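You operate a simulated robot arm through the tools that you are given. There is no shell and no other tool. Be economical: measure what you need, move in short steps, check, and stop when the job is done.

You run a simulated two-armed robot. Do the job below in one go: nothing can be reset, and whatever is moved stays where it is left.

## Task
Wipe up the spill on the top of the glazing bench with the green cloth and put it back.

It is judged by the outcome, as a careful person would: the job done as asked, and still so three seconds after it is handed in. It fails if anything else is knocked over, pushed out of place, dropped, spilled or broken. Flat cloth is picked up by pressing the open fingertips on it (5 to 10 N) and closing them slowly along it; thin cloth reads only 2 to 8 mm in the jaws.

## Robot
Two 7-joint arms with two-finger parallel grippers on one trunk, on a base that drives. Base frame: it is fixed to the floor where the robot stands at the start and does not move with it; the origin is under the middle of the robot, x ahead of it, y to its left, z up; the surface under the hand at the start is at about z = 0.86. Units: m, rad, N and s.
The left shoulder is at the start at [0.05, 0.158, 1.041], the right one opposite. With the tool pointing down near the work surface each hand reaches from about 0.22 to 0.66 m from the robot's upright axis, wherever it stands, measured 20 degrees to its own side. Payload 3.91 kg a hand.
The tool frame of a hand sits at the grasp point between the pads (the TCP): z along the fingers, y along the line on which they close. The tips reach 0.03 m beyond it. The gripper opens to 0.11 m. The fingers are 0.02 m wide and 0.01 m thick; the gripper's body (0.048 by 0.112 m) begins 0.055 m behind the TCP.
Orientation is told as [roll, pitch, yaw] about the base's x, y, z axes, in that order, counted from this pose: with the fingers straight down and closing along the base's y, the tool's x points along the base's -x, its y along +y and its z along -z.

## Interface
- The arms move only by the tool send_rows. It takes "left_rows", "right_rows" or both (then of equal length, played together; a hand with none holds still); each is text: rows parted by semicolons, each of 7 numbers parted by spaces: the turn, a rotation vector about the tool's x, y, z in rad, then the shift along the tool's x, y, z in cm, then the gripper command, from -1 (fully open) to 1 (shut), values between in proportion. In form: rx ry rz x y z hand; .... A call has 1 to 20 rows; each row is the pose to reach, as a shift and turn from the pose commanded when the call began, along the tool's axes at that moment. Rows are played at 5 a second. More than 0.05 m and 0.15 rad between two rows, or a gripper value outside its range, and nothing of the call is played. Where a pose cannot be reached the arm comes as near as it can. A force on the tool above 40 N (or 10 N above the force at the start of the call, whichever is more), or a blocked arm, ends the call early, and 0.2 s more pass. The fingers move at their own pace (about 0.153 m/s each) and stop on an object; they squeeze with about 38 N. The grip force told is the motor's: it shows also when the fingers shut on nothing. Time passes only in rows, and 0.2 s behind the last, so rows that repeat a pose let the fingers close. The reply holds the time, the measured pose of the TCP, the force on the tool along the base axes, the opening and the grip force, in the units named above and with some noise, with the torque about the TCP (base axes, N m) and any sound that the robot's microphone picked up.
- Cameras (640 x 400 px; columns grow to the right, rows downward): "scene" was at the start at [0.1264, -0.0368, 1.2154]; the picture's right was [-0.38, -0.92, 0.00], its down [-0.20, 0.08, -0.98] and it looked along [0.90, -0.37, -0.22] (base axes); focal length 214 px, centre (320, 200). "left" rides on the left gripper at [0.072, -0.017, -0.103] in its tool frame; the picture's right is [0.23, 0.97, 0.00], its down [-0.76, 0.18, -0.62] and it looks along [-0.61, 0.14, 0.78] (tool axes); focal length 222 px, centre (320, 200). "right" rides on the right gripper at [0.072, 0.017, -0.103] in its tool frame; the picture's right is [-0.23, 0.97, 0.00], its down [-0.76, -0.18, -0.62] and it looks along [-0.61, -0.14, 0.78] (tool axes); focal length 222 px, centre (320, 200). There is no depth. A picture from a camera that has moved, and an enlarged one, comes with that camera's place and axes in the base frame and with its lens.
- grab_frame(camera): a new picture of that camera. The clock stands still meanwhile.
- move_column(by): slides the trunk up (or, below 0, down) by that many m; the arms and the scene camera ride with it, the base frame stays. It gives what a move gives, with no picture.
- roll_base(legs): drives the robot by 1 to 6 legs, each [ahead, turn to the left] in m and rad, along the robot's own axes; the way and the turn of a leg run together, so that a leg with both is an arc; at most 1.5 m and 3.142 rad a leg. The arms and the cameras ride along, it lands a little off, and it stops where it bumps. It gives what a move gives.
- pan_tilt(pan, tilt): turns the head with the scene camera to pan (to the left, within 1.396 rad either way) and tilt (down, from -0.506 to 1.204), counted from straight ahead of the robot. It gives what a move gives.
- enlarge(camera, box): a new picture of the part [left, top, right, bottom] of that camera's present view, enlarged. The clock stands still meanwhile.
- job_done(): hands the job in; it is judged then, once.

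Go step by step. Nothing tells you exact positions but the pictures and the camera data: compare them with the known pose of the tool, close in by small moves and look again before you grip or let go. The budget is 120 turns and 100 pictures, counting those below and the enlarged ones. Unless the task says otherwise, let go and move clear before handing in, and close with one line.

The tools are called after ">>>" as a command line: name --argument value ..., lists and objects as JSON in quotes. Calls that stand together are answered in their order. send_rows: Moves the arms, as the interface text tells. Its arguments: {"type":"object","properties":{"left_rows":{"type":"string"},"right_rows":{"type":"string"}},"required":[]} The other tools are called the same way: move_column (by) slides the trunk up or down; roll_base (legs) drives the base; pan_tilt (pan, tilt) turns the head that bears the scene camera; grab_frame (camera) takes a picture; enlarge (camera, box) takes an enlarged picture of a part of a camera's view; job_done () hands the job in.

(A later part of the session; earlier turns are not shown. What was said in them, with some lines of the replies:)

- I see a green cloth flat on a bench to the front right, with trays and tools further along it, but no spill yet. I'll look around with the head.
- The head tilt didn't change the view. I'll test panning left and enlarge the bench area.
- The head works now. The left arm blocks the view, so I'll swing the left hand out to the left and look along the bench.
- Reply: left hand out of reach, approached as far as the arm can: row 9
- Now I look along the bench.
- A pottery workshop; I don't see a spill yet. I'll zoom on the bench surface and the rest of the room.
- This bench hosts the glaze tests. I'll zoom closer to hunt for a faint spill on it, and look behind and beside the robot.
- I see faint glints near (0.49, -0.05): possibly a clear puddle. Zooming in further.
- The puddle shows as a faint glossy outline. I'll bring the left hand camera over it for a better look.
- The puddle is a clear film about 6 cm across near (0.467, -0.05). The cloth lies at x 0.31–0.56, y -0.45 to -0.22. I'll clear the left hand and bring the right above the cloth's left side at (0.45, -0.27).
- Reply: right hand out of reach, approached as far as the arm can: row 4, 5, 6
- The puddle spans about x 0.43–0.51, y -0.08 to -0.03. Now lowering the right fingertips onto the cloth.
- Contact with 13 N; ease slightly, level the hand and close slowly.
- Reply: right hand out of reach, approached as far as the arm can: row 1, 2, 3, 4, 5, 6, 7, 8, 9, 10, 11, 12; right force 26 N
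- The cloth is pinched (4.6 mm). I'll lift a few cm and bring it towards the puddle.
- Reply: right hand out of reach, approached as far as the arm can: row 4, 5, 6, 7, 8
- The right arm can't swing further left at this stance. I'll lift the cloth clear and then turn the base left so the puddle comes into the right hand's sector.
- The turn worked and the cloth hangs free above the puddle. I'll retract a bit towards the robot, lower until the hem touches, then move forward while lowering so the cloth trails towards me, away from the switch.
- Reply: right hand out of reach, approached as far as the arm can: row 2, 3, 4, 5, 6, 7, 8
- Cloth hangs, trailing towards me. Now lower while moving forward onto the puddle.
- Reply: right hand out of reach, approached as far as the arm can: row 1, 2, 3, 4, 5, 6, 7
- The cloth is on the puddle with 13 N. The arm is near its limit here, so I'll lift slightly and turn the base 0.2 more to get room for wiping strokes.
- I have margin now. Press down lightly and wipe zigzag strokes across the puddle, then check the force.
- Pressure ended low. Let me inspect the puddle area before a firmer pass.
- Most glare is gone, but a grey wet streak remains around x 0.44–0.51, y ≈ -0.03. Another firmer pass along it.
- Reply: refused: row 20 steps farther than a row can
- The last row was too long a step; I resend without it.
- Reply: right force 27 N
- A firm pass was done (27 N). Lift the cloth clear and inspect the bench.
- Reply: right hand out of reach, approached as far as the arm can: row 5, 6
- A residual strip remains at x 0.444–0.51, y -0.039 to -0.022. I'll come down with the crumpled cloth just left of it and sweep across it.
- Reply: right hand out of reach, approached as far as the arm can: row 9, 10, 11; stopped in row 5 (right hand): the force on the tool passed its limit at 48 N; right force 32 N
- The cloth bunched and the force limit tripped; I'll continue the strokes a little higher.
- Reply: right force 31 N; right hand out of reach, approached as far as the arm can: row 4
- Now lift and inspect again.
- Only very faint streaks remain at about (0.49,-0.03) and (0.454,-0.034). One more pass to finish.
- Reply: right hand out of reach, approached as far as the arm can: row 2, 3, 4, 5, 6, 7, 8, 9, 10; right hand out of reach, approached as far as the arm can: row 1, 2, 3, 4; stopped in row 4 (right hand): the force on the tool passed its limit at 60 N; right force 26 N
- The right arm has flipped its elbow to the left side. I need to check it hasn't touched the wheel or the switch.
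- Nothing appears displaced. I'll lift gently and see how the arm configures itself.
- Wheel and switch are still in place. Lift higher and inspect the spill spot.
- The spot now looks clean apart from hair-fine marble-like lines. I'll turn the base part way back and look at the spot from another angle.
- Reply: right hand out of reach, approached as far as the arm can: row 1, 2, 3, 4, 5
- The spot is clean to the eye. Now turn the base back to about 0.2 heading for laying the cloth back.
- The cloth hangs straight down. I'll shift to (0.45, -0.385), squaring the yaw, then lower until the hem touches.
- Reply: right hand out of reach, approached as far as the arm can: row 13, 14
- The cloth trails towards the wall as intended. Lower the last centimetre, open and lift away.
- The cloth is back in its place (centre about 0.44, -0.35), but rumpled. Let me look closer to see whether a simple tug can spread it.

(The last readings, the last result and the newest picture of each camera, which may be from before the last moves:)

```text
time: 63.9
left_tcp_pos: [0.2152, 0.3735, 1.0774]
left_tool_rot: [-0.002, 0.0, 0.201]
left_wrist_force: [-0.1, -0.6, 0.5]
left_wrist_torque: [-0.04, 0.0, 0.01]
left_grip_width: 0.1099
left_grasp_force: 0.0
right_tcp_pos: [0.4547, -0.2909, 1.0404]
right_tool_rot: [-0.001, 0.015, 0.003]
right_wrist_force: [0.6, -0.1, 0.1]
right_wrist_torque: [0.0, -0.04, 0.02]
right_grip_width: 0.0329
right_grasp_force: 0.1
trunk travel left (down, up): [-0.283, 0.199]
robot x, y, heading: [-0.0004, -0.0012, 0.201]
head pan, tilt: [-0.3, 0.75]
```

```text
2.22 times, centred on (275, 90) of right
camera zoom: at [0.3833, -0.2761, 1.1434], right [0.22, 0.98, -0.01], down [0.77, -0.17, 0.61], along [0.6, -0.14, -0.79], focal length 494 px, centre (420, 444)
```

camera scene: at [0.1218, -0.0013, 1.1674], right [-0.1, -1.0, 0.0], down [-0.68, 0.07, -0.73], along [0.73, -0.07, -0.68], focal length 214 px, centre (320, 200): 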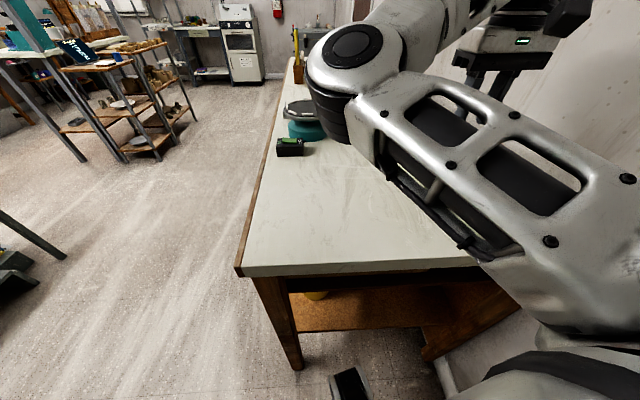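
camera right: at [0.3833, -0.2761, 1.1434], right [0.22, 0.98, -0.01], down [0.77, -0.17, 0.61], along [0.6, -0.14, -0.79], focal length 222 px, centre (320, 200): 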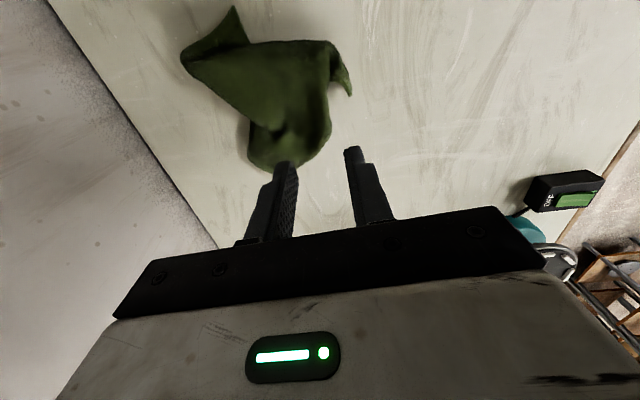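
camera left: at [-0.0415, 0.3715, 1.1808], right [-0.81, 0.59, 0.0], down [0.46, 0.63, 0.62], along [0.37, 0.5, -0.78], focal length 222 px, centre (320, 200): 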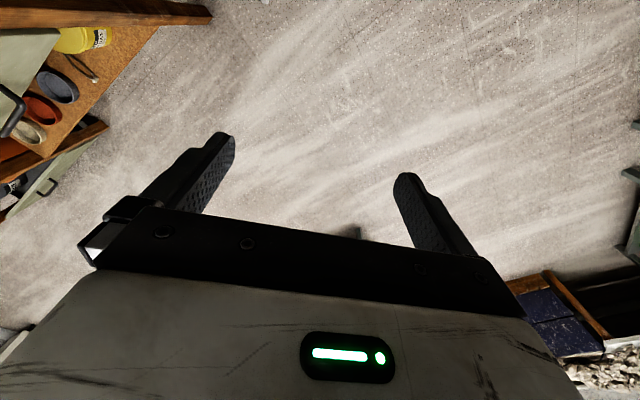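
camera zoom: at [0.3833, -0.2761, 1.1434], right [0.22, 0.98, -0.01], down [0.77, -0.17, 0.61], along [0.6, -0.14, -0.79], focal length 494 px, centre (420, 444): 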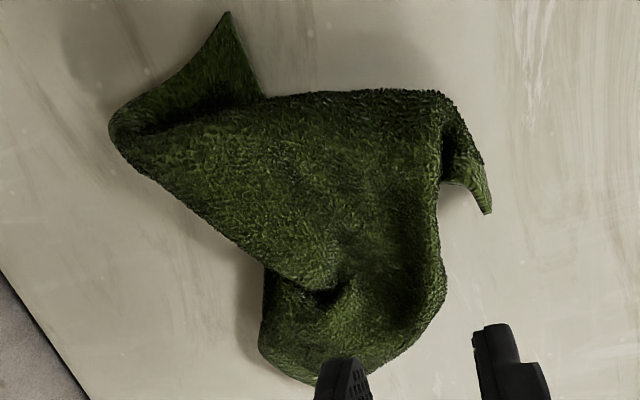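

The cloth lies within its original area. A final check of the bench and items before handing in.

>>> enlarge --camera "scene" --box '[230, 30, 430, 280]'

>>> enlarge --camera "scene" --box '[285, 165, 355, 220]'

```text
1.60 times, centred on (330, 155) of scene
camera zoom: at [0.1218, -0.0013, 1.1674], right [-0.1, -1.0, 0.0], down [-0.68, 0.07, -0.73], along [0.73, -0.07, -0.68], focal length 343 px, centre (304, 272)
```

zoom: 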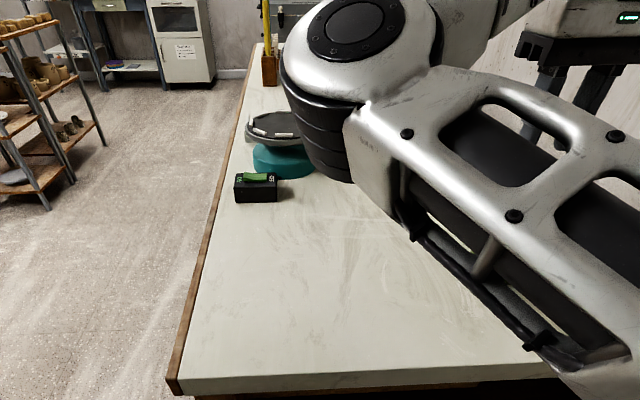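

```text
7.27 times, centred on (320, 192) of scene
camera zoom: at [0.1218, -0.0013, 1.1674], right [-0.1, -1.0, 0.0], down [-0.68, 0.07, -0.73], along [0.73, -0.07, -0.68], focal length 1560 px, centre (320, 254)
```

zoom: 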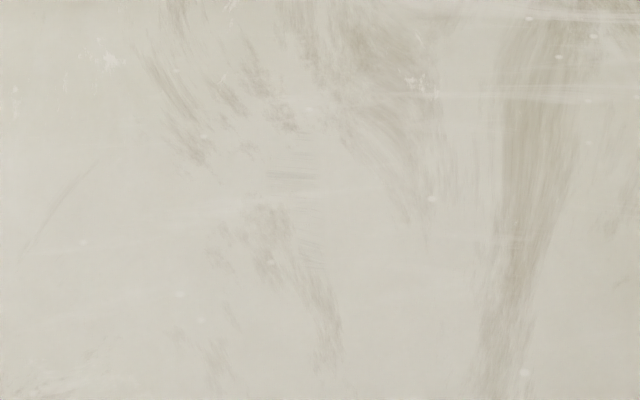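

The spill spot is clean, the switch, wheel and trays look undisturbed, and the cloth is back where it lay. The hand is open and clear above it, so I'm handing in.

>>> job_done

```text
The job is handed in.
```

I wiped up the spill on the glazing bench with the green cloth and put the cloth back where it was. It lies rumpled rather than flat, and only hair-fine streaks show at the spill spot when zoomed in. Nothing else looked moved in the final pictures.
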